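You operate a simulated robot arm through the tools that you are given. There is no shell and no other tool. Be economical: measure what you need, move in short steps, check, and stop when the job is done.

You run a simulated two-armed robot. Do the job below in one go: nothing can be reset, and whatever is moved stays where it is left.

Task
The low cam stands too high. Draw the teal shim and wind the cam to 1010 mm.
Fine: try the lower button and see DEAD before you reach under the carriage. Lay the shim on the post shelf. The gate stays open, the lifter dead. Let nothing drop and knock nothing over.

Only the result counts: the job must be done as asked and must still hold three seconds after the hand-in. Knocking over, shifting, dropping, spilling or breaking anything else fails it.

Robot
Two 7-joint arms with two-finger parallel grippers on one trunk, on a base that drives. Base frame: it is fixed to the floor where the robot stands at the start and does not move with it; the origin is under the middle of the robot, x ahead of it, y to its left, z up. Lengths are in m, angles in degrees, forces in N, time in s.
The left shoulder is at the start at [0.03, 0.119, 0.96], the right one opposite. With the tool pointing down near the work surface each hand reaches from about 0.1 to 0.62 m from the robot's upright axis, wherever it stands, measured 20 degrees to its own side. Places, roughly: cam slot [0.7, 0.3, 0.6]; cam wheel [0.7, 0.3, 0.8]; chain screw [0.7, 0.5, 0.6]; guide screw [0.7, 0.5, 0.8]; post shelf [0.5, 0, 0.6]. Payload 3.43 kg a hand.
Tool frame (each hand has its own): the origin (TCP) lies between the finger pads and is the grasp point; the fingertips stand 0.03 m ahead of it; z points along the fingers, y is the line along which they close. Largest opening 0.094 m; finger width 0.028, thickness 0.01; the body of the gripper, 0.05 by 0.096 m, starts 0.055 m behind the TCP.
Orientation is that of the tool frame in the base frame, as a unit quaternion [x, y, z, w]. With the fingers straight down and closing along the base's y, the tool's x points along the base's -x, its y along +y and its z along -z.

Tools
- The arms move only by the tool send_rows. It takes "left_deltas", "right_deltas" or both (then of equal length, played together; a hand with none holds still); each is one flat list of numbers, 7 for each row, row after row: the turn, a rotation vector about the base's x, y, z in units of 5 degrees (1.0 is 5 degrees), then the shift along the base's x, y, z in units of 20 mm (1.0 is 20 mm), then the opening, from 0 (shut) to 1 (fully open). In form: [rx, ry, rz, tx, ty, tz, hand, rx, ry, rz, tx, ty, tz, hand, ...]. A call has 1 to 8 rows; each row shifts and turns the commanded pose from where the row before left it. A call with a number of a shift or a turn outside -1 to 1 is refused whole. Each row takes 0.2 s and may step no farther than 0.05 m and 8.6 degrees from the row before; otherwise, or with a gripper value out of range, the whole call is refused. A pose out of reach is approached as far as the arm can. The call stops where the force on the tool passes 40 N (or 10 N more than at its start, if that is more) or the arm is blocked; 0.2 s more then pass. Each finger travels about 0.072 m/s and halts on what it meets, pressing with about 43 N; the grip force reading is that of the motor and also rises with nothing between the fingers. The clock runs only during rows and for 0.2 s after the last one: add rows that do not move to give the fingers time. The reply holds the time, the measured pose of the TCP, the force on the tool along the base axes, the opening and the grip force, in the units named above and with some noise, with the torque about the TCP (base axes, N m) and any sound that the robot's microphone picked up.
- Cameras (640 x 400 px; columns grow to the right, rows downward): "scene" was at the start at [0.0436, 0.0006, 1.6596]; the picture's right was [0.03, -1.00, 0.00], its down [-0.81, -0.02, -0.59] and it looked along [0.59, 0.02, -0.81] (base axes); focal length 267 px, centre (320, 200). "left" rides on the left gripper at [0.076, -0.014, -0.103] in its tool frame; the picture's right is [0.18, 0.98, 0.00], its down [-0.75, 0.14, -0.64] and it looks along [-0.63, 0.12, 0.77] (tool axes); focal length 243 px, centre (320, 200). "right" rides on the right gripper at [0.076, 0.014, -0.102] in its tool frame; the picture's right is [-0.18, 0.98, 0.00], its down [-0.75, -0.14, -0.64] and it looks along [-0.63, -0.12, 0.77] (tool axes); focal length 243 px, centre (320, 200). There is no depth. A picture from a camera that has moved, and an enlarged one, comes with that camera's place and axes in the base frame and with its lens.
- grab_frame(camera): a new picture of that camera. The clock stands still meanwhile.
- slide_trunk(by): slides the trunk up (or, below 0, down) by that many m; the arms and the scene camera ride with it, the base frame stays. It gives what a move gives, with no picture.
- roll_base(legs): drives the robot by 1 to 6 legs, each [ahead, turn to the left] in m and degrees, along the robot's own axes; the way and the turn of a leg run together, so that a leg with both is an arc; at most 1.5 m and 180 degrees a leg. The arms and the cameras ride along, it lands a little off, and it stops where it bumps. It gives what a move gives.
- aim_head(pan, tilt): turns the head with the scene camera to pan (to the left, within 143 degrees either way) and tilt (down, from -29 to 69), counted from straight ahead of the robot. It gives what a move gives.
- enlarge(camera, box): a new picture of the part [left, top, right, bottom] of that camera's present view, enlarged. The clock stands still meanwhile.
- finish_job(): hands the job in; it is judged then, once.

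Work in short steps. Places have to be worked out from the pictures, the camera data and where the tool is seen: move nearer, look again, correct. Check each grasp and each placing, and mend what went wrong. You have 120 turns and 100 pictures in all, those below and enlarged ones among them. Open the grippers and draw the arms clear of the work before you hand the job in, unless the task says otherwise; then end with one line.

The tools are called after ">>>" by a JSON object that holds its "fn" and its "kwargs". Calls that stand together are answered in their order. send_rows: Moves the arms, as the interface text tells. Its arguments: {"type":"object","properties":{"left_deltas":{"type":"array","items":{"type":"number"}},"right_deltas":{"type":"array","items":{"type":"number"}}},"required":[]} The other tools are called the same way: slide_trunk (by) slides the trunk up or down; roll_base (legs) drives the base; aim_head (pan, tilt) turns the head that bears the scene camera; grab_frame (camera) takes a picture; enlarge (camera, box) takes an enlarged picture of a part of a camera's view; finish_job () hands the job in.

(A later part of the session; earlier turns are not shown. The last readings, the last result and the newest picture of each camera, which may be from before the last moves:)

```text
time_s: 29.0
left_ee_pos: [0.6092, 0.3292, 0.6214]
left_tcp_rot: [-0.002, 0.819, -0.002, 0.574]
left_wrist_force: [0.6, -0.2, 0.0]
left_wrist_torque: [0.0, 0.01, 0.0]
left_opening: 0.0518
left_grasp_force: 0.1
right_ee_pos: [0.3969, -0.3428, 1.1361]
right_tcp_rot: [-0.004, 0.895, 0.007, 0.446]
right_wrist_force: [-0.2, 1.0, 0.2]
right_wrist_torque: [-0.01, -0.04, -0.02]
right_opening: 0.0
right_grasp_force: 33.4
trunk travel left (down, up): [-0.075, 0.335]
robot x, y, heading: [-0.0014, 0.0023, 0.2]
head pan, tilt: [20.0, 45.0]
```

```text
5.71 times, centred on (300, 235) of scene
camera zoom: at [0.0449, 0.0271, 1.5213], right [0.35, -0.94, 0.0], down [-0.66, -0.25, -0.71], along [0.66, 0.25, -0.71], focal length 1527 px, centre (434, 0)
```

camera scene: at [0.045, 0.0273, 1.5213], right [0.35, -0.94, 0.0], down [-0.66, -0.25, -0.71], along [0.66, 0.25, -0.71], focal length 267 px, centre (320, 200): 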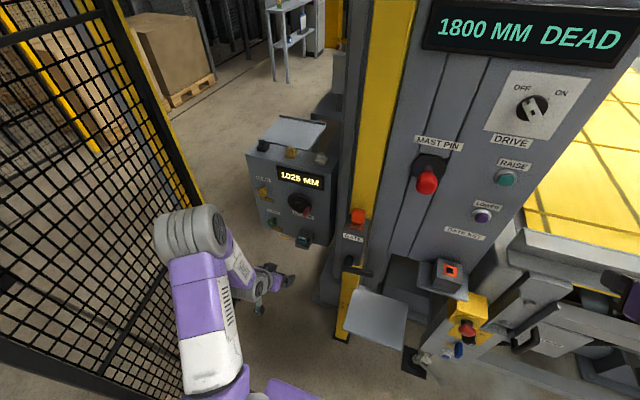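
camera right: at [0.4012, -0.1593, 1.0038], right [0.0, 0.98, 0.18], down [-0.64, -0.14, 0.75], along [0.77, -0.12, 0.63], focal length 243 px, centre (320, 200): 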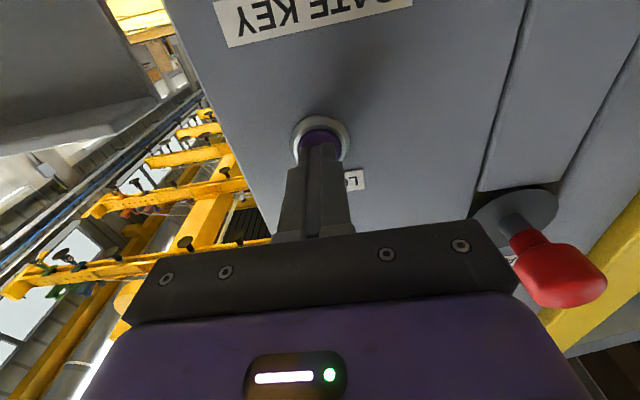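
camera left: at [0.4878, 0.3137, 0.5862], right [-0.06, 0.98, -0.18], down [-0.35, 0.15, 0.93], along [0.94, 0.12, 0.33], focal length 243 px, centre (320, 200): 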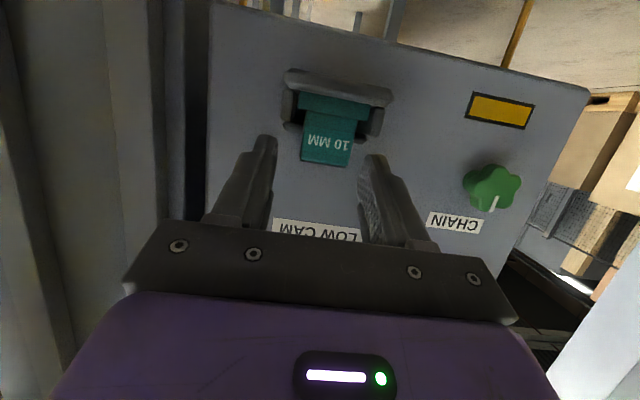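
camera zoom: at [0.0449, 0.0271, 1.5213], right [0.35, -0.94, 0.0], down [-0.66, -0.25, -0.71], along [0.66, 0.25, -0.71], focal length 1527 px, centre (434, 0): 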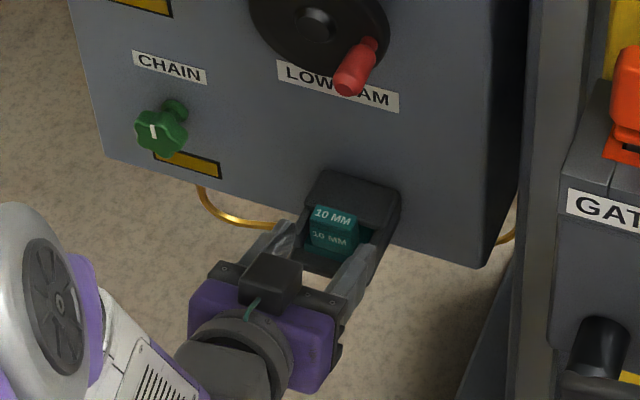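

Tips are just short of the tab (face x≈0.639), about 6 mm high and 3 mm right. I go 13 mm forward with those corrections.

>>> {"fn": "send_rows", "kwargs": {"left_deltas": [0, 0, 0, 0, 0.15, -0.25, 0.55, 0, 0, 0, 0.25, 0, 0, 0.55, 0, 0, 0, 0.25, 0, 0, 0.55, 0, 0, 0, 0.2, 0, 0, 0.55]}}

>>> {"fn": "enlarge", "kwargs": {"camera": "left", "box": [230, 50, 430, 190]}}

>>> {"fn": "enlarge", "kwargs": {"camera": "scene", "box": [280, 210, 330, 260]}}

```text
time_s: 30.0
left_ee_pos: [0.6235, 0.3321, 0.6179]
left_tcp_rot: [-0.003, 0.819, -0.001, 0.573]
left_wrist_force: [-1.9, -0.1, 0.6]
left_wrist_torque: [0.06, 0.0, 0.06]
left_opening: 0.0514
left_grasp_force: 0.1
right_ee_pos: [0.3954, -0.3429, 1.1355]
right_tcp_rot: [-0.004, 0.895, 0.007, 0.447]
right_wrist_force: [-0.5, 0.4, 0.1]
right_wrist_torque: [0.04, -0.03, 0.03]
right_opening: 0.0
right_grasp_force: 33.1
trunk travel left (down, up): [-0.075, 0.335]
robot x, y, heading: [-0.0014, 0.0008, 0.2]
head pan, tilt: [20.0, 45.0]
```

```text
2.86 times, centred on (330, 120) of left
camera zoom: at [0.5019, 0.3166, 0.5814], right [-0.06, 0.98, -0.18], down [-0.35, 0.14, 0.93], along [0.94, 0.12, 0.33], focal length 693 px, centre (291, 429)
```

zoom: 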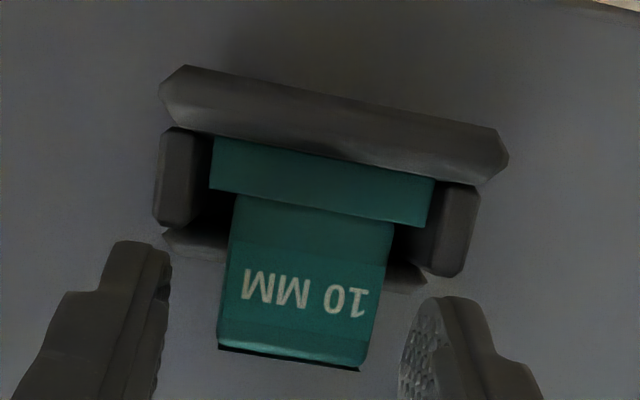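

```text
8.00 times, centred on (305, 235) of scene
camera zoom: at [0.0445, 0.027, 1.5214], right [0.35, -0.94, 0.0], down [-0.66, -0.25, -0.71], along [0.66, 0.25, -0.71], focal length 2137 px, centre (440, -80)
```

zoom: 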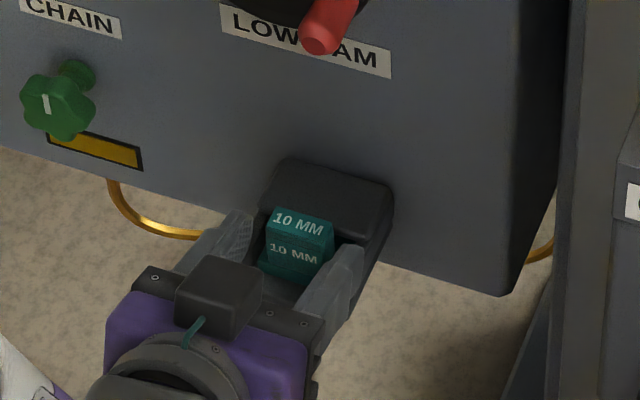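

The fingers straddle the tab. I close the grip.

>>> {"fn": "send_rows", "kwargs": {"left_deltas": [0, 0, 0, 0.15, 0, 0, 0.5, 0, 0, 0, 0, 0, 0, 0.3, 0, 0, 0, 0, 0, 0, 0, 0, 0, 0, 0, 0, 0, 0, 0, 0, 0, 0, 0, 0, 0]}}

>>> {"fn": "enlarge", "kwargs": {"camera": "left", "box": [230, 50, 430, 190]}}

```text
time_s: 31.2
left_ee_pos: [0.6272, 0.3305, 0.6161]
left_tcp_rot: [-0.001, 0.819, -0.003, 0.574]
left_wrist_force: [-9.3, 2.6, 2.5]
left_wrist_torque: [0.09, 0.12, -0.03]
left_opening: 0.0324
left_grasp_force: 42.8
right_ee_pos: [0.3948, -0.3428, 1.1357]
right_tcp_rot: [-0.005, 0.895, 0.008, 0.447]
right_wrist_force: [-0.6, -0.6, -0.8]
right_wrist_torque: [0.01, -0.01, 0.01]
right_opening: 0.0
right_grasp_force: 33.3
trunk travel left (down, up): [-0.075, 0.335]
robot x, y, heading: [-0.0019, 0.0034, 0.4]
head pan, tilt: [20.0, 45.0]
```

```text
2.86 times, centred on (330, 120) of left
camera zoom: at [0.5048, 0.3159, 0.5813], right [-0.06, 0.98, -0.18], down [-0.35, 0.15, 0.93], along [0.94, 0.12, 0.33], focal length 693 px, centre (291, 429)
```

zoom: 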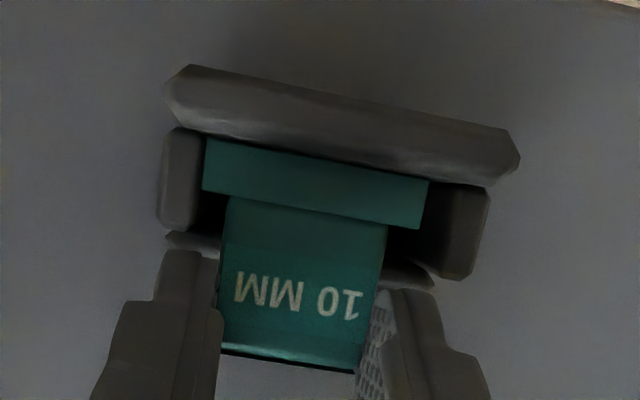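

Gripped at 32 mm on the tab. I draw it straight back slowly.

>>> {"fn": "send_rows", "kwargs": {"left_deltas": [0, 0, 0, -0.3, 0, 0, 0, 0, 0, 0, -0.3, 0, 0, 0, 0, 0, 0, -0.4, 0, 0, 0, 0, 0, 0, -0.4, 0, 0, 0]}}

>>> {"fn": "enlarge", "kwargs": {"camera": "left", "box": [230, 50, 430, 190]}}

```text
time_s: 32.2
left_ee_pos: [0.5985, 0.334, 0.618]
left_tcp_rot: [-0.002, 0.819, -0.001, 0.574]
left_wrist_force: [0.1, 0.4, -0.5]
left_wrist_torque: [-0.07, -0.01, -0.02]
left_opening: 0.0321
left_grasp_force: 42.9
right_ee_pos: [0.3961, -0.342, 1.1353]
right_tcp_rot: [-0.004, 0.895, 0.008, 0.445]
right_wrist_force: [0.1, -0.3, 0.3]
right_wrist_torque: [-0.02, 0.0, -0.04]
right_opening: 0.0001
right_grasp_force: 33.2
trunk travel left (down, up): [-0.075, 0.335]
robot x, y, heading: [-0.0005, -0.0007, 0.4]
head pan, tilt: [20.0, 45.0]
```

```text
2.86 times, centred on (330, 120) of left
camera zoom: at [0.4765, 0.3178, 0.5819], right [-0.06, 0.98, -0.18], down [-0.35, 0.14, 0.93], along [0.94, 0.12, 0.33], focal length 693 px, centre (291, 429)
```

zoom: 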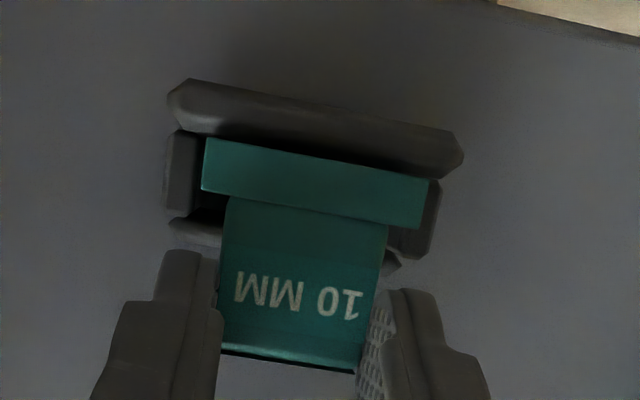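

It slides out freely. I continue drawing it back.

>>> {"fn": "send_rows", "kwargs": {"left_deltas": [0, 0, 0, -0.5, 0, 0, 0, 0, 0, 0, -0.5, 0, 0, 0, 0, 0, 0, -0.5, 0, 0, 0, 0, 0, 0, -0.5, 0, 0, 0, 0, 0, 0, -0.5, 0, 0, 0, 0, 0, 0, -0.5, 0, 0.1, 0]}}

>>> {"fn": "enlarge", "kwargs": {"camera": "left", "box": [230, 30, 430, 190]}}

>>> {"fn": "grab_frame", "kwargs": {"camera": "scene"}}

```text
time_s: 33.6
left_ee_pos: [0.5391, 0.334, 0.6177]
left_tcp_rot: [-0.002, 0.82, -0.002, 0.573]
left_wrist_force: [-0.3, -0.4, 0.1]
left_wrist_torque: [-0.01, -0.01, 0.0]
left_opening: 0.0324
left_grasp_force: 42.8
right_ee_pos: [0.3958, -0.343, 1.136]
right_tcp_rot: [-0.004, 0.895, 0.008, 0.446]
right_wrist_force: [-1.6, -0.4, -0.2]
right_wrist_torque: [-0.02, 0.04, 0.04]
right_opening: 0.0003
right_grasp_force: 33.0
trunk travel left (down, up): [-0.075, 0.335]
robot x, y, heading: [-0.002, -0.0023, 0.3]
head pan, tilt: [20.0, 45.0]
```

```text
2.50 times, centred on (330, 110) of left
camera zoom: at [0.4162, 0.3181, 0.5815], right [-0.07, 0.98, -0.18], down [-0.34, 0.14, 0.93], along [0.94, 0.12, 0.33], focal length 606 px, centre (295, 425)
```

zoom: 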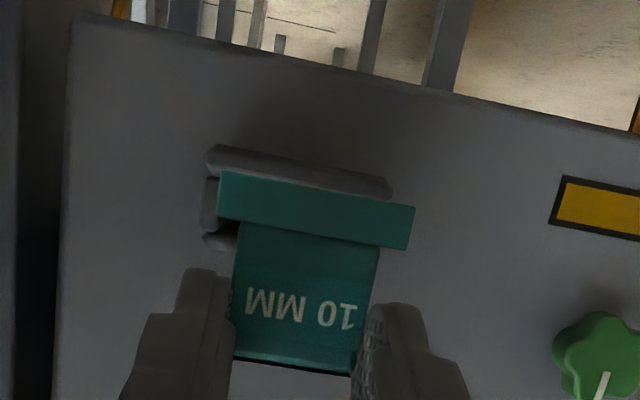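

```text
59 pictures are left
camera scene: at [0.0446, 0.027, 1.5213], right [0.35, -0.94, 0.0], down [-0.66, -0.25, -0.71], along [0.66, 0.25, -0.71], focal length 267 px, centre (320, 200)
```

scene: 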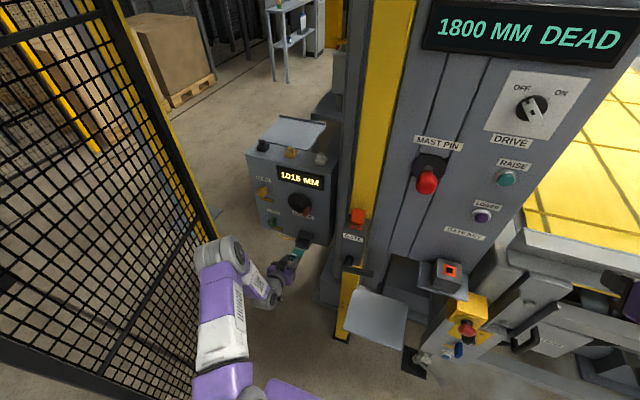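

The display now shows 1015. I check whether the plate is fully out.

>>> {"fn": "enlarge", "kwargs": {"camera": "scene", "box": [265, 200, 335, 310]}}

```text
3.64 times, centred on (300, 255) of scene
camera zoom: at [0.0446, 0.027, 1.5213], right [0.35, -0.94, 0.0], down [-0.66, -0.25, -0.71], along [0.66, 0.25, -0.71], focal length 972 px, centre (393, 0)
```

zoom: 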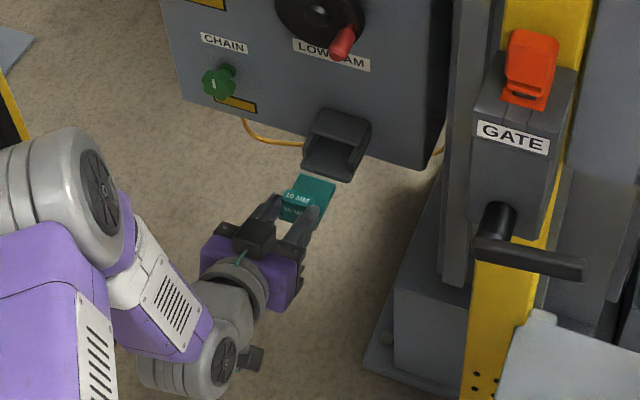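

The shim is fully out, and hanging level. I lift slightly and drive the base back 0.25 m so the arm can reach over the post shelf unfolded.

>>> {"fn": "send_rows", "kwargs": {"left_deltas": [0, 0, 0, -1, 0, 0, 0, 0, 0, 0, -0.7, 0, 1, 0, 0, 0, 0, -0.3, 0, 1, 0, 0, 0, 0, 0, 0, 1, 0, 0, 0, 0, 0, 0, 1, 0, 0, 0, 0, 0, 0, 1, 0]}}

>>> {"fn": "roll_base", "kwargs": {"legs": [[-0.25, 0]]}}

>>> {"fn": "aim_head", "kwargs": {"pan": 8, "tilt": 45}}

>>> {"fn": "grab_frame", "kwargs": {"camera": "scene"}}

>>> {"fn": "grab_frame", "kwargs": {"camera": "left"}}

```text
time_s: 35.0
left_ee_pos: [0.4972, 0.3317, 0.7202]
left_tcp_rot: [-0.002, 0.818, -0.002, 0.575]
left_wrist_force: [0.1, -0.3, -0.1]
left_wrist_torque: [-0.03, 0.02, 0.01]
left_opening: 0.0321
left_grasp_force: 42.8
right_ee_pos: [0.3961, -0.3439, 1.1359]
right_tcp_rot: [-0.005, 0.895, 0.008, 0.447]
right_wrist_force: [0.2, -0.2, 0.7]
right_wrist_torque: [-0.01, 0.05, 0.01]
right_opening: 0.0
right_grasp_force: 32.4
trunk travel left (down, up): [-0.075, 0.335]
robot x, y, heading: [-0.0016, 0.0, 0.5]
head pan, tilt: [20.0, 45.0]
```

```text
time_s: 36.8
left_ee_pos: [0.247, 0.3292, 0.7216]
left_tcp_rot: [-0.001, 0.819, -0.002, 0.574]
left_wrist_force: [-0.6, -0.4, -1.3]
left_wrist_torque: [0.0, 0.04, 0.02]
left_opening: 0.0322
left_grasp_force: 43.4
right_ee_pos: [0.1435, -0.3448, 1.1359]
right_tcp_rot: [-0.003, 0.894, 0.007, 0.447]
right_wrist_force: [-0.1, 0.2, -0.1]
right_wrist_torque: [0.01, 0.02, 0.0]
right_opening: 0.0001
right_grasp_force: 32.7
trunk travel left (down, up): [-0.075, 0.335]
robot x, y, heading: [-0.2592, 0.0036, 0.1]
head pan, tilt: [20.0, 45.0]
```

```text
time_s: 37.5
left_ee_pos: [0.2475, 0.3285, 0.7206]
left_tcp_rot: [-0.001, 0.819, -0.002, 0.574]
left_wrist_force: [-0.3, -0.2, -0.1]
left_wrist_torque: [-0.04, 0.02, 0.02]
left_opening: 0.0324
left_grasp_force: 43.3
right_ee_pos: [0.1432, -0.3446, 1.1353]
right_tcp_rot: [-0.003, 0.895, 0.006, 0.446]
right_wrist_force: [-1.0, -0.3, -0.4]
right_wrist_torque: [0.01, -0.03, 0.02]
right_opening: 0.0
right_grasp_force: 33.4
trunk travel left (down, up): [-0.075, 0.335]
robot x, y, heading: [-0.256, 0.0022, 0.1]
head pan, tilt: [8.0, 45.0]
```

```text
57 pictures are left
camera scene: at [-0.2029, 0.0096, 1.5214], right [0.14, -0.99, 0.0], down [-0.7, -0.1, -0.71], along [0.7, 0.1, -0.71], focal length 267 px, centre (320, 200)
```

scene: 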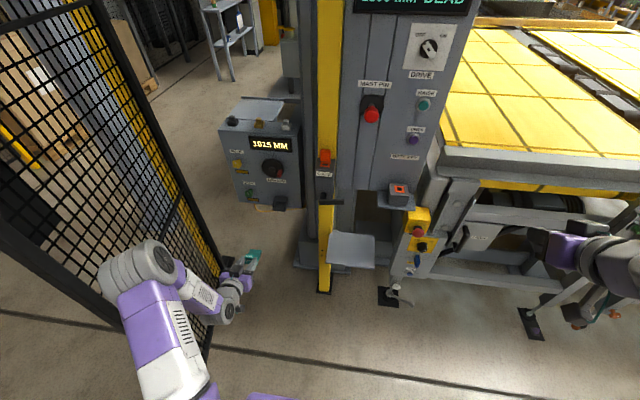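

```text
56 pictures are left
camera left: at [0.1256, 0.3137, 0.6847], right [-0.06, 0.98, -0.18], down [-0.35, 0.15, 0.93], along [0.94, 0.12, 0.33], focal length 243 px, centre (320, 200)
```

left: 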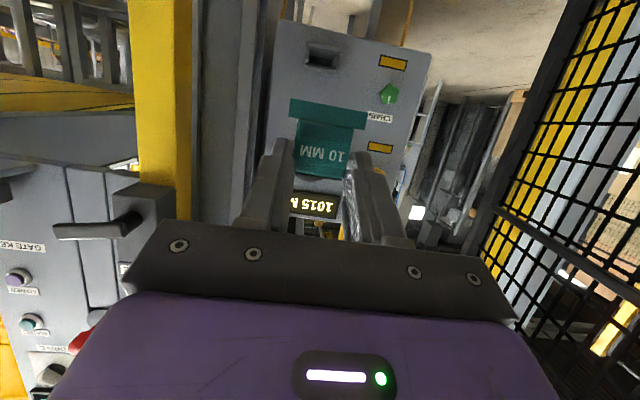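

I zoom on the shelf from this new place for triangulation.

>>> {"fn": "enlarge", "kwargs": {"camera": "scene", "box": [295, 170, 425, 300]}}

```text
3.08 times, centred on (360, 235) of scene
camera zoom: at [-0.2029, 0.0096, 1.5214], right [0.14, -0.99, 0.0], down [-0.7, -0.1, -0.71], along [0.7, 0.1, -0.71], focal length 822 px, centre (197, 92)
```

zoom: 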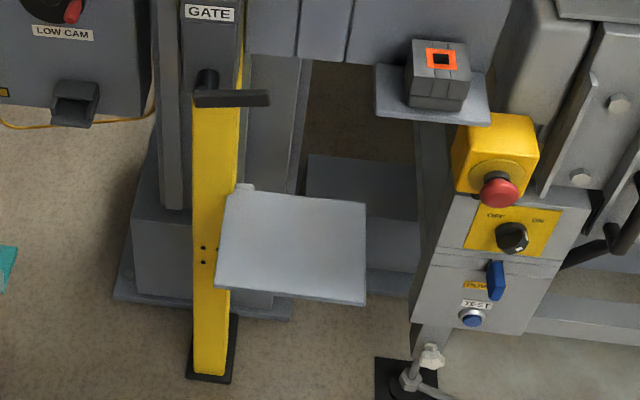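

Shelf: x 0.395–0.56, y −0.13–0.07, top z≈0.55; the gate lever is at z≈0.885, well above. I carry the shim across to y≈−0.03 while staying back.

>>> {"fn": "send_rows", "kwargs": {"left_deltas": [0, 0, 0, 0, -1, 0, 0, 0, 0, 0, 0, -1, 0, 0, 0, 0, 0, 0, -1, 0, 0, 0, 0, 0, 0, -1, 0, 0, 0, 0, 0, 0, -1, 0, 0, 0, 0, 0, 0, -1, 0, 0, 0, 0, 0, 0, -1, 0, 0, 0, 0, 0, 0, -1, 0, 0]}}

>>> {"fn": "send_rows", "kwargs": {"left_deltas": [0, 0, 0, 0.2, -1, 0, 0, 0, 0, 0, 0.2, -1, 0, 0, 0, 0, 0, 0.2, -1, 0, 0, 0, 0, 0, 0.2, -1, 0, 0, 0, 0, 0, 0.2, -1, 0, 0, 0, 0, 0, 0.2, -1, 0, 0, 0, 0, 0, 0.2, -1, 0, 0, 0, 0, 0, 0.2, -1, 0, 0]}}

>>> {"fn": "send_rows", "kwargs": {"left_deltas": [0, 0, 0, 0.2, -1, -0.5, 0, 0, 0, 0, 0.2, -1, -0.5, 0]}}

>>> {"fn": "grab_frame", "kwargs": {"camera": "left"}}

>>> {"fn": "grab_frame", "kwargs": {"camera": "scene"}}

```text
time_s: 39.3
left_ee_pos: [0.2477, 0.17, 0.7196]
left_tcp_rot: [-0.001, 0.819, -0.002, 0.573]
left_wrist_force: [0.1, -0.3, -0.1]
left_wrist_torque: [0.01, 0.04, 0.01]
left_opening: 0.0322
left_grasp_force: 42.8
right_ee_pos: [0.1437, -0.3467, 1.1365]
right_tcp_rot: [-0.002, 0.895, 0.007, 0.446]
right_wrist_force: [0.6, -0.2, -0.4]
right_wrist_torque: [-0.04, 0.01, 0.01]
right_opening: 0.0
right_grasp_force: 33.1
trunk travel left (down, up): [-0.075, 0.335]
robot x, y, heading: [-0.2537, 0.0007, 0.1]
head pan, tilt: [8.0, 45.0]
```

```text
time_s: 41.1
left_ee_pos: [0.2788, 0.0079, 0.7203]
left_tcp_rot: [-0.001, 0.819, -0.002, 0.573]
left_wrist_force: [0.3, -0.2, 0.7]
left_wrist_torque: [-0.02, 0.01, -0.01]
left_opening: 0.0324
left_grasp_force: 43.4
right_ee_pos: [0.1433, -0.3449, 1.1343]
right_tcp_rot: [-0.002, 0.895, 0.007, 0.446]
right_wrist_force: [-0.4, 0.9, -0.2]
right_wrist_torque: [0.01, -0.03, 0.01]
right_opening: 0.0
right_grasp_force: 32.8
trunk travel left (down, up): [-0.075, 0.335]
robot x, y, heading: [-0.2548, -0.0018, -0.1]
head pan, tilt: [8.0, 45.0]
```

```text
time_s: 41.7
left_ee_pos: [0.2895, -0.0316, 0.7001]
left_tcp_rot: [-0.001, 0.819, -0.002, 0.573]
left_wrist_force: [-0.7, -0.8, -1.0]
left_wrist_torque: [0.01, -0.01, -0.04]
left_opening: 0.0323
left_grasp_force: 43.1
right_ee_pos: [0.1436, -0.3451, 1.136]
right_tcp_rot: [-0.003, 0.895, 0.008, 0.446]
right_wrist_force: [0.0, -1.1, -0.7]
right_wrist_torque: [0.02, 0.03, 0.01]
right_opening: 0.0
right_grasp_force: 33.0
trunk travel left (down, up): [-0.075, 0.335]
robot x, y, heading: [-0.255, 0.0003, 0.3]
head pan, tilt: [8.0, 45.0]
```

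```text
54 pictures are left
camera left: at [0.1668, -0.0462, 0.6648], right [-0.06, 0.98, -0.18], down [-0.34, 0.15, 0.93], along [0.94, 0.12, 0.33], focal length 243 px, centre (320, 200)
```

left: 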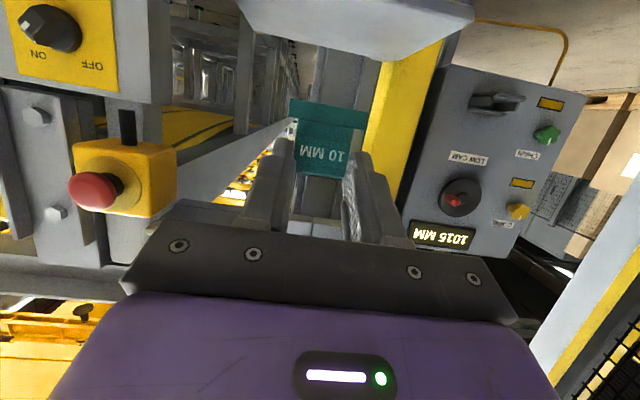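

```text
53 pictures are left
camera scene: at [-0.2028, 0.0092, 1.5213], right [0.14, -0.99, 0.0], down [-0.7, -0.1, -0.71], along [0.7, 0.1, -0.71], focal length 267 px, centre (320, 200)
```

scene: 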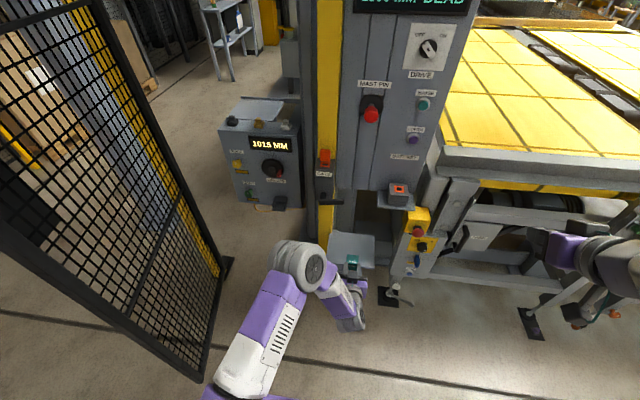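

Consistent with shelf z≈0.55–0.56. I advance over the shelf at z≈0.66.

>>> {"fn": "send_rows", "kwargs": {"left_deltas": [0, 0, 0, 1, 0, -0.25, 0, 0, 0, 0, 1, 0, -0.25, 0, 0, 0, 0, 1, 0, -0.25, 0, 0, 0, 0, 1, 0, -0.25, 0, 0, 0, 0, 1, 0, -0.25, 0, 0, 0, 0, 1, 0, -0.25, 0, 0, 0, 0, 1, 0, -0.25, 0, 0, 0, 0, 0.9, 0, -0.25, 0]}}

>>> {"fn": "enlarge", "kwargs": {"camera": "scene", "box": [300, 190, 420, 320]}}

>>> {"fn": "grab_frame", "kwargs": {"camera": "left"}}

```text
time_s: 43.5
left_ee_pos: [0.4466, -0.0327, 0.6606]
left_tcp_rot: [-0.001, 0.82, -0.002, 0.572]
left_wrist_force: [0.3, -0.2, -0.2]
left_wrist_torque: [-0.01, -0.01, -0.02]
left_opening: 0.0322
left_grasp_force: 43.1
right_ee_pos: [0.1432, -0.3453, 1.1362]
right_tcp_rot: [-0.003, 0.895, 0.007, 0.446]
right_wrist_force: [0.1, 0.1, 0.7]
right_wrist_torque: [0.0, -0.02, 0.0]
right_opening: 0.0001
right_grasp_force: 32.6
trunk travel left (down, up): [-0.075, 0.335]
robot x, y, heading: [-0.2551, -0.0023, 0.3]
head pan, tilt: [8.0, 45.0]
```

```text
3.08 times, centred on (360, 255) of scene
camera zoom: at [-0.2027, 0.0095, 1.5213], right [0.14, -0.99, 0.0], down [-0.7, -0.1, -0.71], along [0.7, 0.1, -0.71], focal length 822 px, centre (197, 31)
```

zoom: 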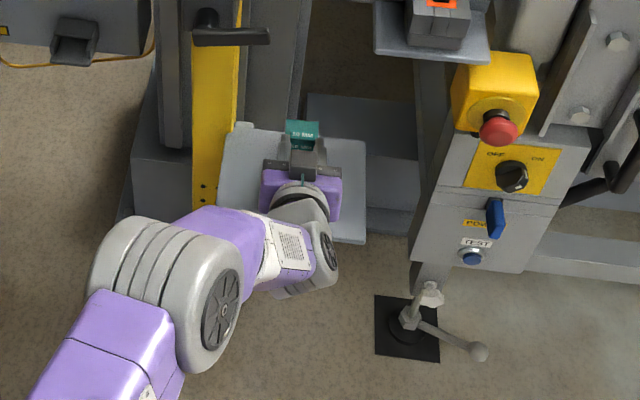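

```text
51 pictures are left
camera left: at [0.324, -0.0477, 0.6246], right [-0.06, 0.98, -0.18], down [-0.34, 0.15, 0.93], along [0.94, 0.12, 0.33], focal length 243 px, centre (320, 200)
```

left: 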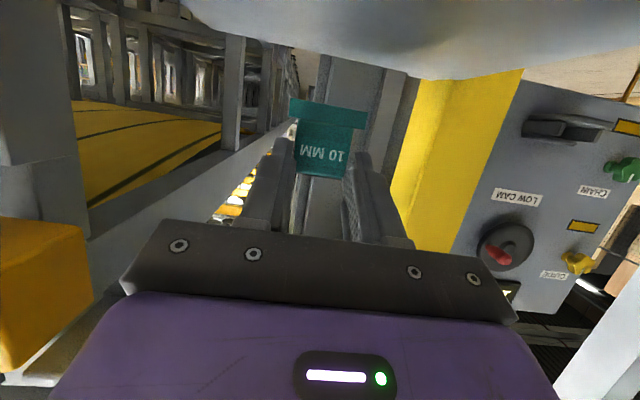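

The view suggests the shelf surface is nearer z≈0.57. I shift back 15 mm and descend to just above it.

>>> {"fn": "send_rows", "kwargs": {"left_deltas": [0, 0, 0, -0.4, 0, 0, 0, 0, 0, 0, -0.4, 0, 0, 0, 0, 0, 0, 0, 0, -0.4, 0, 0, 0, 0, 0, 0, -0.4, 0, 0, 0, 0, 0, 0, -0.3, 0]}}

>>> {"fn": "grab_frame", "kwargs": {"camera": "left"}}

```text
time_s: 44.7
left_ee_pos: [0.4303, -0.033, 0.6378]
left_tcp_rot: [-0.001, 0.819, -0.002, 0.574]
left_wrist_force: [-0.3, -0.3, 0.0]
left_wrist_torque: [-0.01, 0.01, 0.02]
left_opening: 0.0325
left_grasp_force: 43.6
right_ee_pos: [0.144, -0.3451, 1.1358]
right_tcp_rot: [-0.003, 0.895, 0.007, 0.446]
right_wrist_force: [1.1, -0.1, 0.4]
right_wrist_torque: [0.02, 0.01, 0.04]
right_opening: 0.0002
right_grasp_force: 32.9
trunk travel left (down, up): [-0.075, 0.335]
robot x, y, heading: [-0.2555, 0.0001, 0.4]
head pan, tilt: [8.0, 45.0]
```

```text
50 pictures are left
camera left: at [0.3084, -0.0475, 0.6022], right [-0.06, 0.98, -0.18], down [-0.35, 0.15, 0.93], along [0.94, 0.12, 0.33], focal length 243 px, centre (320, 200)
```

left: 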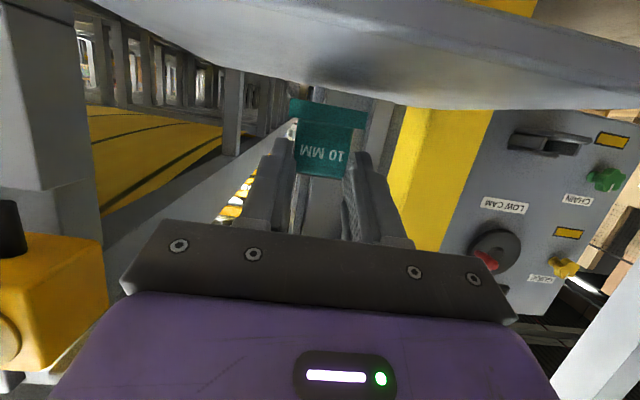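

Shelf surface reads ≈0.578; plate bottom is about 0.596. I lower in 3 mm steps with an eye on the force.

>>> {"fn": "send_rows", "kwargs": {"left_deltas": [0, 0, 0, 0, 0, -0.2, 0, 0, 0, 0, 0, 0, -0.2, 0, 0, 0, 0, 0, 0, -0.15, 0, 0, 0, 0, 0, 0, -0.15, 0]}}

>>> {"fn": "grab_frame", "kwargs": {"camera": "left"}}

```text
time_s: 45.7
left_ee_pos: [0.4288, -0.0322, 0.6241]
left_tcp_rot: [-0.001, 0.819, -0.002, 0.573]
left_wrist_force: [0.0, -0.2, -0.5]
left_wrist_torque: [0.01, -0.01, 0.01]
left_opening: 0.0323
left_grasp_force: 43.1
right_ee_pos: [0.1426, -0.3452, 1.1364]
right_tcp_rot: [-0.002, 0.895, 0.006, 0.446]
right_wrist_force: [-0.1, 0.1, -0.8]
right_wrist_torque: [-0.05, -0.02, -0.01]
right_opening: 0.0002
right_grasp_force: 33.0
trunk travel left (down, up): [-0.075, 0.335]
robot x, y, heading: [-0.2498, -0.0002, 0.0]
head pan, tilt: [8.0, 45.0]
```

```text
49 pictures are left
camera left: at [0.3083, -0.0475, 0.5888], right [-0.06, 0.98, -0.18], down [-0.35, 0.15, 0.93], along [0.94, 0.12, 0.33], focal length 243 px, centre (320, 200)
```

left: 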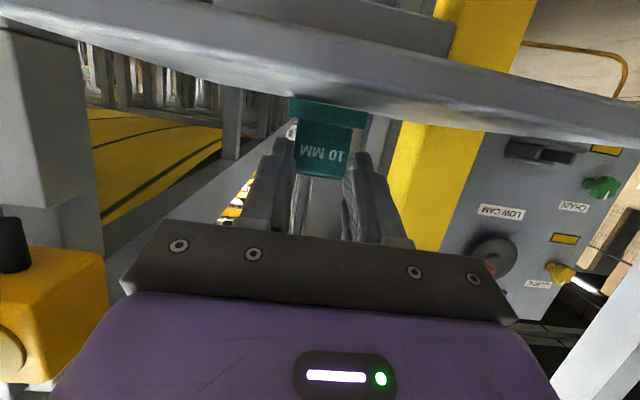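

>>> {"fn": "send_rows", "kwargs": {"left_deltas": [0, 0, 0, 0, 0, -0.15, 0, 0, 0, 0, 0, 0, -0.15, 0]}}

>>> {"fn": "enlarge", "kwargs": {"camera": "left", "box": [240, 60, 400, 180]}}

```text
time_s: 46.3
left_ee_pos: [0.4305, -0.0328, 0.6218]
left_tcp_rot: [0.001, 0.817, -0.004, 0.576]
left_wrist_force: [-2.2, -1.4, 8.7]
left_wrist_torque: [0.1, -0.46, -0.03]
left_opening: 0.0324
left_grasp_force: 43.3
right_ee_pos: [0.1424, -0.3451, 1.1361]
right_tcp_rot: [-0.002, 0.895, 0.006, 0.447]
right_wrist_force: [0.6, 0.1, 0.1]
right_wrist_torque: [-0.01, -0.01, 0.0]
right_opening: 0.0
right_grasp_force: 32.6
trunk travel left (down, up): [-0.075, 0.335]
robot x, y, heading: [-0.253, -0.0012, 0.2]
head pan, tilt: [8.0, 45.0]
```

```text
3.33 times, centred on (320, 120) of left
camera zoom: at [0.3085, -0.0477, 0.585], right [-0.06, 0.98, -0.18], down [-0.35, 0.15, 0.92], along [0.93, 0.12, 0.34], focal length 809 px, centre (320, 467)
```

zoom: 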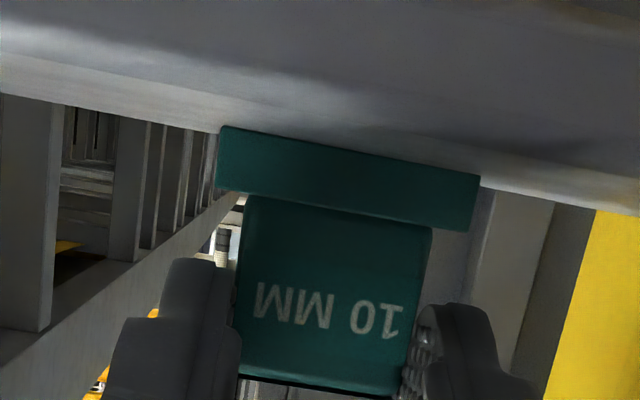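

Contact with about 9 N and the plate flat on the shelf. I open the fingers gently.

>>> {"fn": "send_rows", "kwargs": {"left_deltas": [0, 0, 0, 0, 0, 0, 0.4, 0, 0, 0, 0, 0, 0, 0.5, 0, 0, 0, 0, 0, 0, 0.55]}}

>>> {"fn": "enlarge", "kwargs": {"camera": "left", "box": [220, 60, 420, 200]}}

>>> {"fn": "enlarge", "kwargs": {"camera": "scene", "box": [310, 210, 400, 290]}}

```text
time_s: 47.1
left_ee_pos: [0.4308, -0.0307, 0.6187]
left_tcp_rot: [-0.001, 0.819, -0.002, 0.574]
left_wrist_force: [0.5, 0.8, 0.4]
left_wrist_torque: [0.03, 0.0, 0.02]
left_opening: 0.0516
left_grasp_force: 0.1
right_ee_pos: [0.1431, -0.3446, 1.1366]
right_tcp_rot: [-0.003, 0.895, 0.006, 0.447]
right_wrist_force: [0.0, -0.3, -0.4]
right_wrist_torque: [-0.01, -0.04, -0.03]
right_opening: 0.0
right_grasp_force: 32.9
trunk travel left (down, up): [-0.075, 0.335]
robot x, y, heading: [-0.2526, -0.0042, -0.2]
head pan, tilt: [8.0, 45.0]
```

```text
2.86 times, centred on (320, 130) of left
camera zoom: at [0.3076, -0.0471, 0.5827], right [-0.06, 0.98, -0.18], down [-0.35, 0.15, 0.93], along [0.94, 0.12, 0.33], focal length 693 px, centre (320, 400)
```

zoom: 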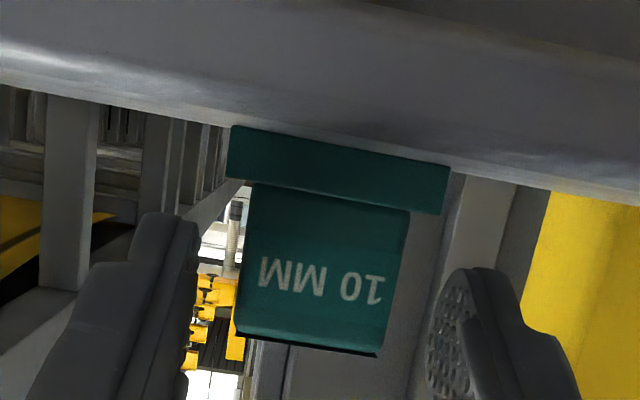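

```text
5.00 times, centred on (355, 250) of scene
camera zoom: at [-0.203, 0.0095, 1.5214], right [0.14, -0.99, 0.0], down [-0.7, -0.1, -0.71], along [0.7, 0.1, -0.71], focal length 1336 px, centre (145, -50)
```

zoom: 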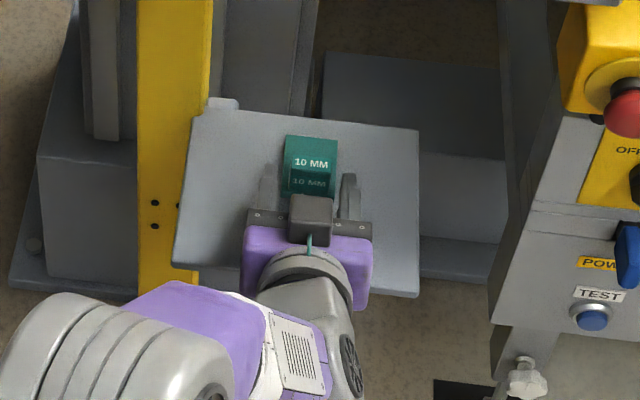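

The shim lies flat on the shelf, free of the fingers. I withdraw straight back, then return the hand leftward.

>>> {"fn": "send_rows", "kwargs": {"left_deltas": [0, 0, 0, -0.5, 0, 0.15, 0.6, 0, 0, 0, -0.5, 0, 0.15, 0.6, 0, 0, 0, -1, 0, 0.2, 0.6, 0, 0, 0, -1, 0, 0.2, 0.6, 0, 0, 0, -1, 0, 0.5, 0.6, 0, 0, 0, -1, 0, 0.5, 0.6, 0, 0, 0, -1, 0, 0.5, 0.6, 0, 0, 0, -1, 0, 0.5, 0.6]}}

>>> {"fn": "send_rows", "kwargs": {"left_deltas": [0, 0, 0, 0, 1, 0.5, 0.6, 0, 0, 0, 0, 1, 0.5, 0.6, 0, 0, 0, 0, 1, 0.5, 0.6, 0, 0, 0, 0, 1, 0.5, 0.6, 0, 0, 0, 0, 1, 0.5, 0.6, 0, 0, 0, 0, 1, 0.5, 0.6, 0, 0, 0, 0, 1, 0.5, 0.6, 0, 0, 0, 0, 1, 0.5, 0.6]}}

>>> {"fn": "send_rows", "kwargs": {"left_deltas": [0, 0, 0, 0, 1, 0, 0.6, 0, 0, 0, 0, 1, 0, 0.6, 0, 0, 0, 0, 1, 0, 0.6, 0, 0, 0, 0, 1, 0, 0.6, 0, 0, 0, 0, 1, 0, 0.6, 0, 0, 0, 0, 1, 0, 0.6, 0, 0, 0, 0, 1, 0, 0.6, 0, 0, 0, 0, 1, 0, 0.6]}}

>>> {"fn": "grab_frame", "kwargs": {"camera": "scene"}}

>>> {"fn": "grab_frame", "kwargs": {"camera": "left"}}

```text
time_s: 48.9
left_ee_pos: [0.2894, -0.0301, 0.6719]
left_tcp_rot: [0.0, 0.819, -0.002, 0.574]
left_wrist_force: [0.2, -0.1, 0.5]
left_wrist_torque: [0.01, -0.04, -0.01]
left_opening: 0.0564
left_grasp_force: 0.1
right_ee_pos: [0.1425, -0.3455, 1.1346]
right_tcp_rot: [-0.002, 0.895, 0.006, 0.446]
right_wrist_force: [0.0, -0.3, 0.3]
right_wrist_torque: [0.04, -0.03, 0.01]
right_opening: 0.0
right_grasp_force: 32.6
trunk travel left (down, up): [-0.075, 0.335]
robot x, y, heading: [-0.2525, -0.0019, 0.1]
head pan, tilt: [8.0, 45.0]
```

```text
time_s: 50.7
left_ee_pos: [0.2913, 0.1296, 0.7509]
left_tcp_rot: [-0.001, 0.819, -0.003, 0.574]
left_wrist_force: [0.1, 0.2, -0.1]
left_wrist_torque: [-0.03, -0.01, 0.01]
left_opening: 0.0565
left_grasp_force: 0.0
right_ee_pos: [0.1434, -0.345, 1.1375]
right_tcp_rot: [-0.003, 0.895, 0.007, 0.445]
right_wrist_force: [-0.2, -0.3, 0.7]
right_wrist_torque: [0.02, -0.02, 0.03]
right_opening: 0.0001
right_grasp_force: 33.2
trunk travel left (down, up): [-0.075, 0.335]
robot x, y, heading: [-0.2538, -0.0012, 0.2]
head pan, tilt: [8.0, 45.0]
```

```text
time_s: 52.5
left_ee_pos: [0.289, 0.2894, 0.7513]
left_tcp_rot: [0.0, 0.819, -0.003, 0.574]
left_wrist_force: [0.5, 1.1, -0.1]
left_wrist_torque: [-0.02, -0.03, 0.02]
left_opening: 0.0567
left_grasp_force: 0.1
right_ee_pos: [0.1429, -0.3447, 1.1362]
right_tcp_rot: [-0.003, 0.895, 0.007, 0.446]
right_wrist_force: [0.0, 0.9, -0.2]
right_wrist_torque: [0.0, 0.0, -0.03]
right_opening: 0.0
right_grasp_force: 33.1
trunk travel left (down, up): [-0.075, 0.335]
robot x, y, heading: [-0.2531, -0.0039, 0.1]
head pan, tilt: [8.0, 45.0]
```

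```text
45 pictures are left
camera scene: at [-0.203, 0.0099, 1.5214], right [0.14, -0.99, 0.0], down [-0.7, -0.1, -0.71], along [0.7, 0.1, -0.71], focal length 267 px, centre (320, 200)
```

scene: 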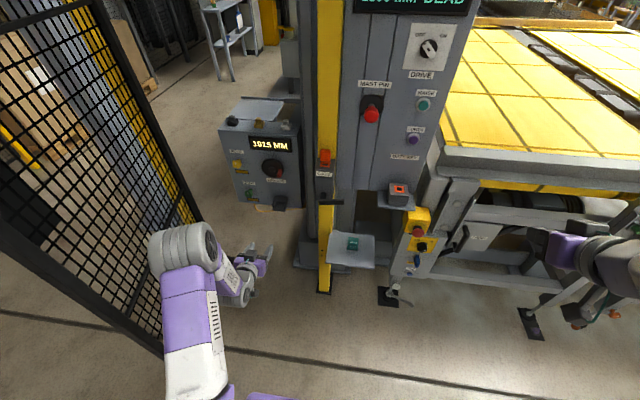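

```text
44 pictures are left
camera left: at [0.1674, 0.2754, 0.7155], right [-0.06, 0.98, -0.18], down [-0.34, 0.15, 0.93], along [0.94, 0.12, 0.33], focal length 243 px, centre (320, 200)
```

left: 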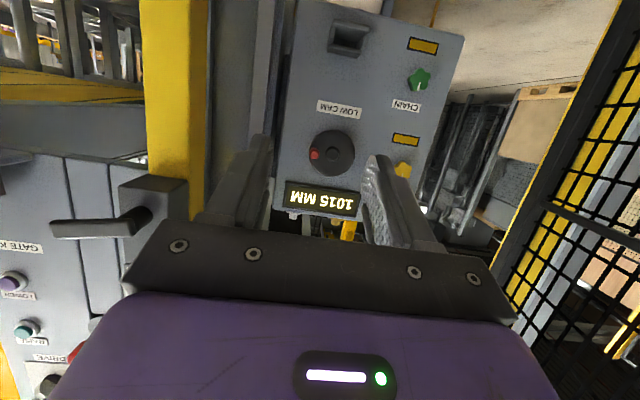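

Shim rests on the shelf; panel reads 1015. I drive forward again and level the hand for the wheel's crank knob.

>>> {"fn": "roll_base", "kwargs": {"legs": [[0.2, 0]]}}

>>> {"fn": "send_rows", "kwargs": {"left_deltas": [0, -1, 0, 0, 0, 0.1, 0.6, 0, -1, 0, 0, 0, 0.1, 0.6, 0, -1, 0, 0, 0, 0.1, 0.6, 0, -1, 0, 0, 0, 0.1, 0.6]}}

>>> {"fn": "grab_frame", "kwargs": {"camera": "left"}}

>>> {"fn": "enlarge", "kwargs": {"camera": "scene", "box": [200, 90, 330, 220]}}

```text
time_s: 54.1
left_ee_pos: [0.4898, 0.2863, 0.7517]
left_tcp_rot: [0.002, 0.819, -0.004, 0.573]
left_wrist_force: [0.7, 0.3, -0.2]
left_wrist_torque: [0.02, 0.02, -0.02]
left_opening: 0.0564
left_grasp_force: 0.1
right_ee_pos: [0.3377, -0.3469, 1.1351]
right_tcp_rot: [0.0, 0.895, 0.005, 0.445]
right_wrist_force: [0.2, -0.1, -0.7]
right_wrist_torque: [-0.02, 0.02, 0.03]
right_opening: 0.0
right_grasp_force: 33.4
trunk travel left (down, up): [-0.075, 0.335]
robot x, y, heading: [-0.0585, -0.0007, -0.5]
head pan, tilt: [8.0, 45.0]
```

```text
time_s: 55.1
left_ee_pos: [0.489, 0.2888, 0.7584]
left_tcp_rot: [0.002, 0.706, -0.004, 0.708]
left_wrist_force: [-0.6, -0.3, 0.0]
left_wrist_torque: [0.02, 0.01, 0.01]
left_opening: 0.0564
left_grasp_force: 0.1
right_ee_pos: [0.3378, -0.3478, 1.1349]
right_tcp_rot: [0.0, 0.895, 0.005, 0.447]
right_wrist_force: [0.1, 0.6, 0.4]
right_wrist_torque: [-0.02, 0.0, -0.03]
right_opening: 0.0
right_grasp_force: 32.8
trunk travel left (down, up): [-0.075, 0.335]
robot x, y, heading: [-0.0567, 0.0001, -0.1]
head pan, tilt: [8.0, 45.0]
```

```text
43 pictures are left
camera left: at [0.3858, 0.2731, 0.6838], right [0.01, 0.98, -0.19], down [-0.64, 0.15, 0.75], along [0.77, 0.11, 0.63], focal length 243 px, centre (320, 200)
```

left: 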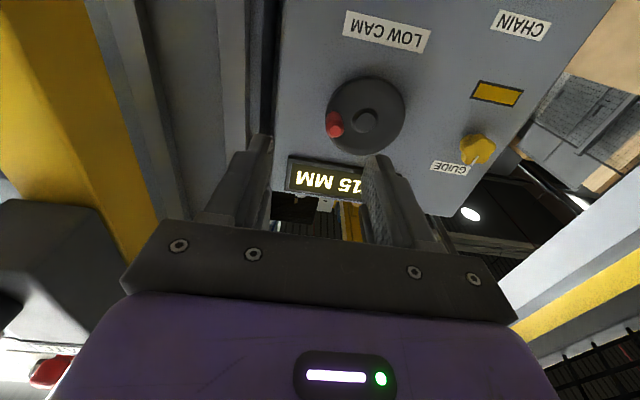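

```text
3.08 times, centred on (265, 155) of scene
camera zoom: at [-0.0062, 0.0091, 1.5213], right [0.14, -0.99, 0.0], down [-0.7, -0.1, -0.71], along [0.7, 0.1, -0.71], focal length 822 px, centre (489, 338)
```

zoom: 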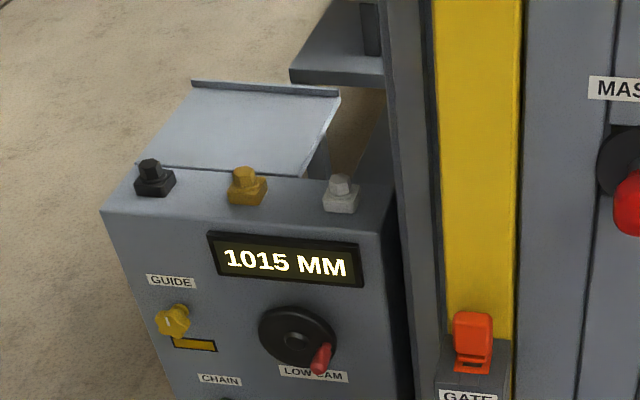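

Hub at (0.679,0.348,0.787), crank knob at about (0.654,0.308,0.79), radius ≈40 mm. I approach the knob with fingers half open.

>>> {"fn": "send_rows", "kwargs": {"left_deltas": [0, 0, 0, 0.5, 0.2, 0.4, 0.45, 0, 0, 0, 0.7, 0.2, 0.4, 0.45, 0, 0, 0, 0.8, 0.2, 0.4, 0.45, 0, 0, 0, 0.8, 0.2, 0.3, 0.45, 0, 0, 0, 0.8, 0.15, 0.1, 0.45, 0, 0, 0, 0.8, 0, 0, 0.45]}}

>>> {"fn": "grab_frame", "kwargs": {"camera": "left"}}

>>> {"fn": "enlarge", "kwargs": {"camera": "scene", "box": [210, 110, 320, 220]}}

```text
time_s: 56.5
left_ee_pos: [0.5746, 0.3057, 0.79]
left_tcp_rot: [0.003, 0.707, -0.005, 0.707]
left_wrist_force: [0.4, -0.2, 0.6]
left_wrist_torque: [-0.01, 0.02, -0.01]
left_opening: 0.042
left_grasp_force: 0.0
right_ee_pos: [0.3381, -0.3478, 1.1351]
right_tcp_rot: [0.0, 0.895, 0.005, 0.446]
right_wrist_force: [-0.1, 0.1, -0.3]
right_wrist_torque: [-0.01, 0.02, 0.0]
right_opening: 0.0002
right_grasp_force: 32.4
trunk travel left (down, up): [-0.075, 0.335]
robot x, y, heading: [-0.0569, 0.0009, -0.2]
head pan, tilt: [8.0, 45.0]
```

```text
41 pictures are left
camera left: at [0.4726, 0.2908, 0.7155], right [0.01, 0.98, -0.19], down [-0.64, 0.15, 0.75], along [0.77, 0.11, 0.63], focal length 243 px, centre (320, 200)
```

left: 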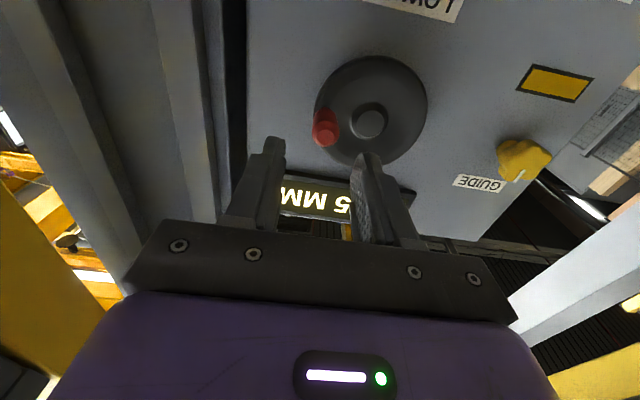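

```text
3.64 times, centred on (265, 165) of scene
camera zoom: at [-0.0061, 0.009, 1.5213], right [0.14, -0.99, 0.0], down [-0.7, -0.1, -0.71], along [0.7, 0.1, -0.71], focal length 972 px, centre (520, 327)
```

zoom: 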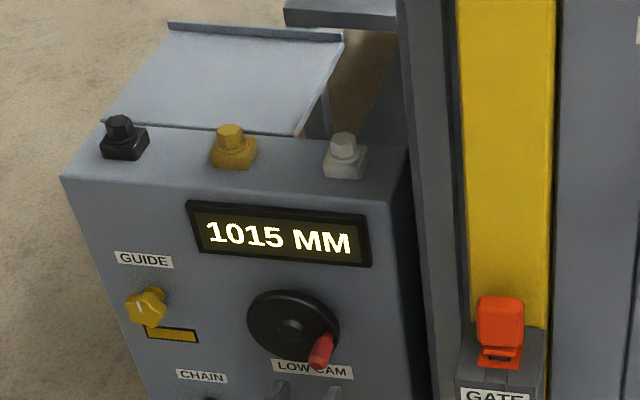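

Knob is aligned with the fingers (y≈0.307, z≈0.787, tip x≈0.637). I advance 48 mm so the pads straddle it, then close.

>>> {"fn": "send_rows", "kwargs": {"left_deltas": [0, 0, 0, 0.6, 0.05, -0.1, 0.45, 0, 0, 0, 0.6, 0, 0, 0.45, 0, 0, 0, 0.5, 0, 0, 0.45, 0, 0, 0, 0.3, 0, 0, 0.45, 0, 0, 0, 0.3, 0, 0, 0.45]}}

>>> {"fn": "enlarge", "kwargs": {"camera": "left", "box": [220, 40, 440, 210]}}

>>> {"fn": "enlarge", "kwargs": {"camera": "scene", "box": [210, 110, 320, 220]}}

```text
time_s: 57.7
left_ee_pos: [0.6225, 0.308, 0.7894]
left_tcp_rot: [0.002, 0.707, -0.004, 0.707]
left_wrist_force: [-0.2, -0.5, 0.7]
left_wrist_torque: [-0.01, 0.01, 0.01]
left_opening: 0.0422
left_grasp_force: 0.1
right_ee_pos: [0.3379, -0.3476, 1.1343]
right_tcp_rot: [0.0, 0.895, 0.006, 0.446]
right_wrist_force: [-0.1, 0.9, -0.4]
right_wrist_torque: [0.03, -0.01, 0.03]
right_opening: 0.0
right_grasp_force: 33.1
trunk travel left (down, up): [-0.075, 0.335]
robot x, y, heading: [-0.0566, -0.0023, -0.4]
head pan, tilt: [8.0, 45.0]
```

```text
2.35 times, centred on (330, 125) of left
camera zoom: at [0.5206, 0.2922, 0.7139], right [0.01, 0.98, -0.19], down [-0.64, 0.15, 0.75], along [0.77, 0.11, 0.63], focal length 571 px, centre (296, 376)
```

zoom: 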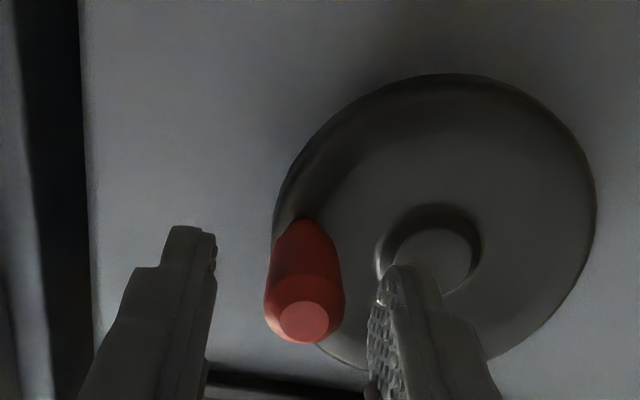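

```text
3.64 times, centred on (265, 165) of scene
camera zoom: at [-0.0062, 0.009, 1.5214], right [0.14, -0.99, 0.0], down [-0.7, -0.1, -0.71], along [0.7, 0.1, -0.71], focal length 972 px, centre (520, 327)
```

zoom: 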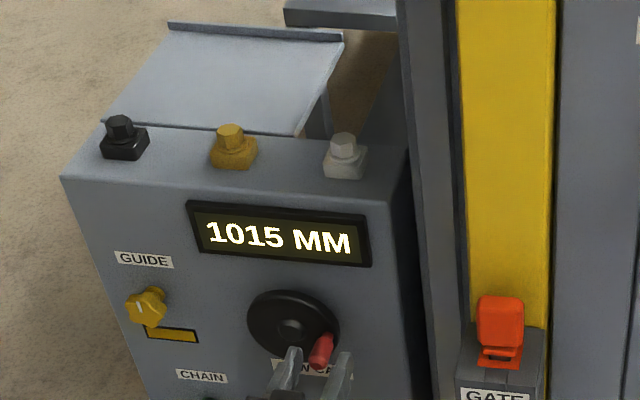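

Knob lies between the pads. I close on it.

>>> {"fn": "send_rows", "kwargs": {"left_deltas": [0, 0, 0, 0.15, 0, 0, 0.3, 0, 0, 0, 0, 0, 0, 0.1, 0, 0, 0, 0, 0, 0, 0, 0, 0, 0, 0, 0, 0, 0]}}

>>> {"fn": "enlarge", "kwargs": {"camera": "left", "box": [220, 40, 440, 210]}}

```text
time_s: 58.7
left_ee_pos: [0.6259, 0.3089, 0.7881]
left_tcp_rot: [0.002, 0.707, -0.004, 0.707]
left_wrist_force: [1.7, 7.0, -0.4]
left_wrist_torque: [0.01, 0.05, 1.04]
left_opening: 0.0189
left_grasp_force: 44.7
right_ee_pos: [0.337, -0.3473, 1.1371]
right_tcp_rot: [0.0, 0.895, 0.006, 0.446]
right_wrist_force: [-0.4, 0.6, 0.8]
right_wrist_torque: [0.01, -0.01, -0.02]
right_opening: 0.0
right_grasp_force: 32.1
trunk travel left (down, up): [-0.075, 0.335]
robot x, y, heading: [-0.0548, 0.0026, -0.2]
head pan, tilt: [8.0, 45.0]
```

```text
2.35 times, centred on (330, 125) of left
camera zoom: at [0.5228, 0.2939, 0.7133], right [0.01, 0.98, -0.19], down [-0.64, 0.15, 0.75], along [0.77, 0.12, 0.63], focal length 571 px, centre (296, 376)
```

zoom: 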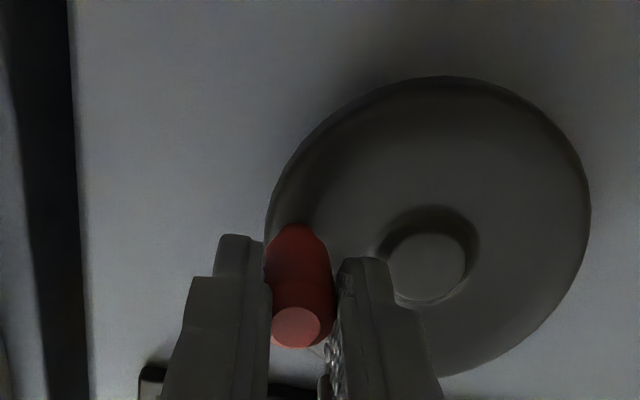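

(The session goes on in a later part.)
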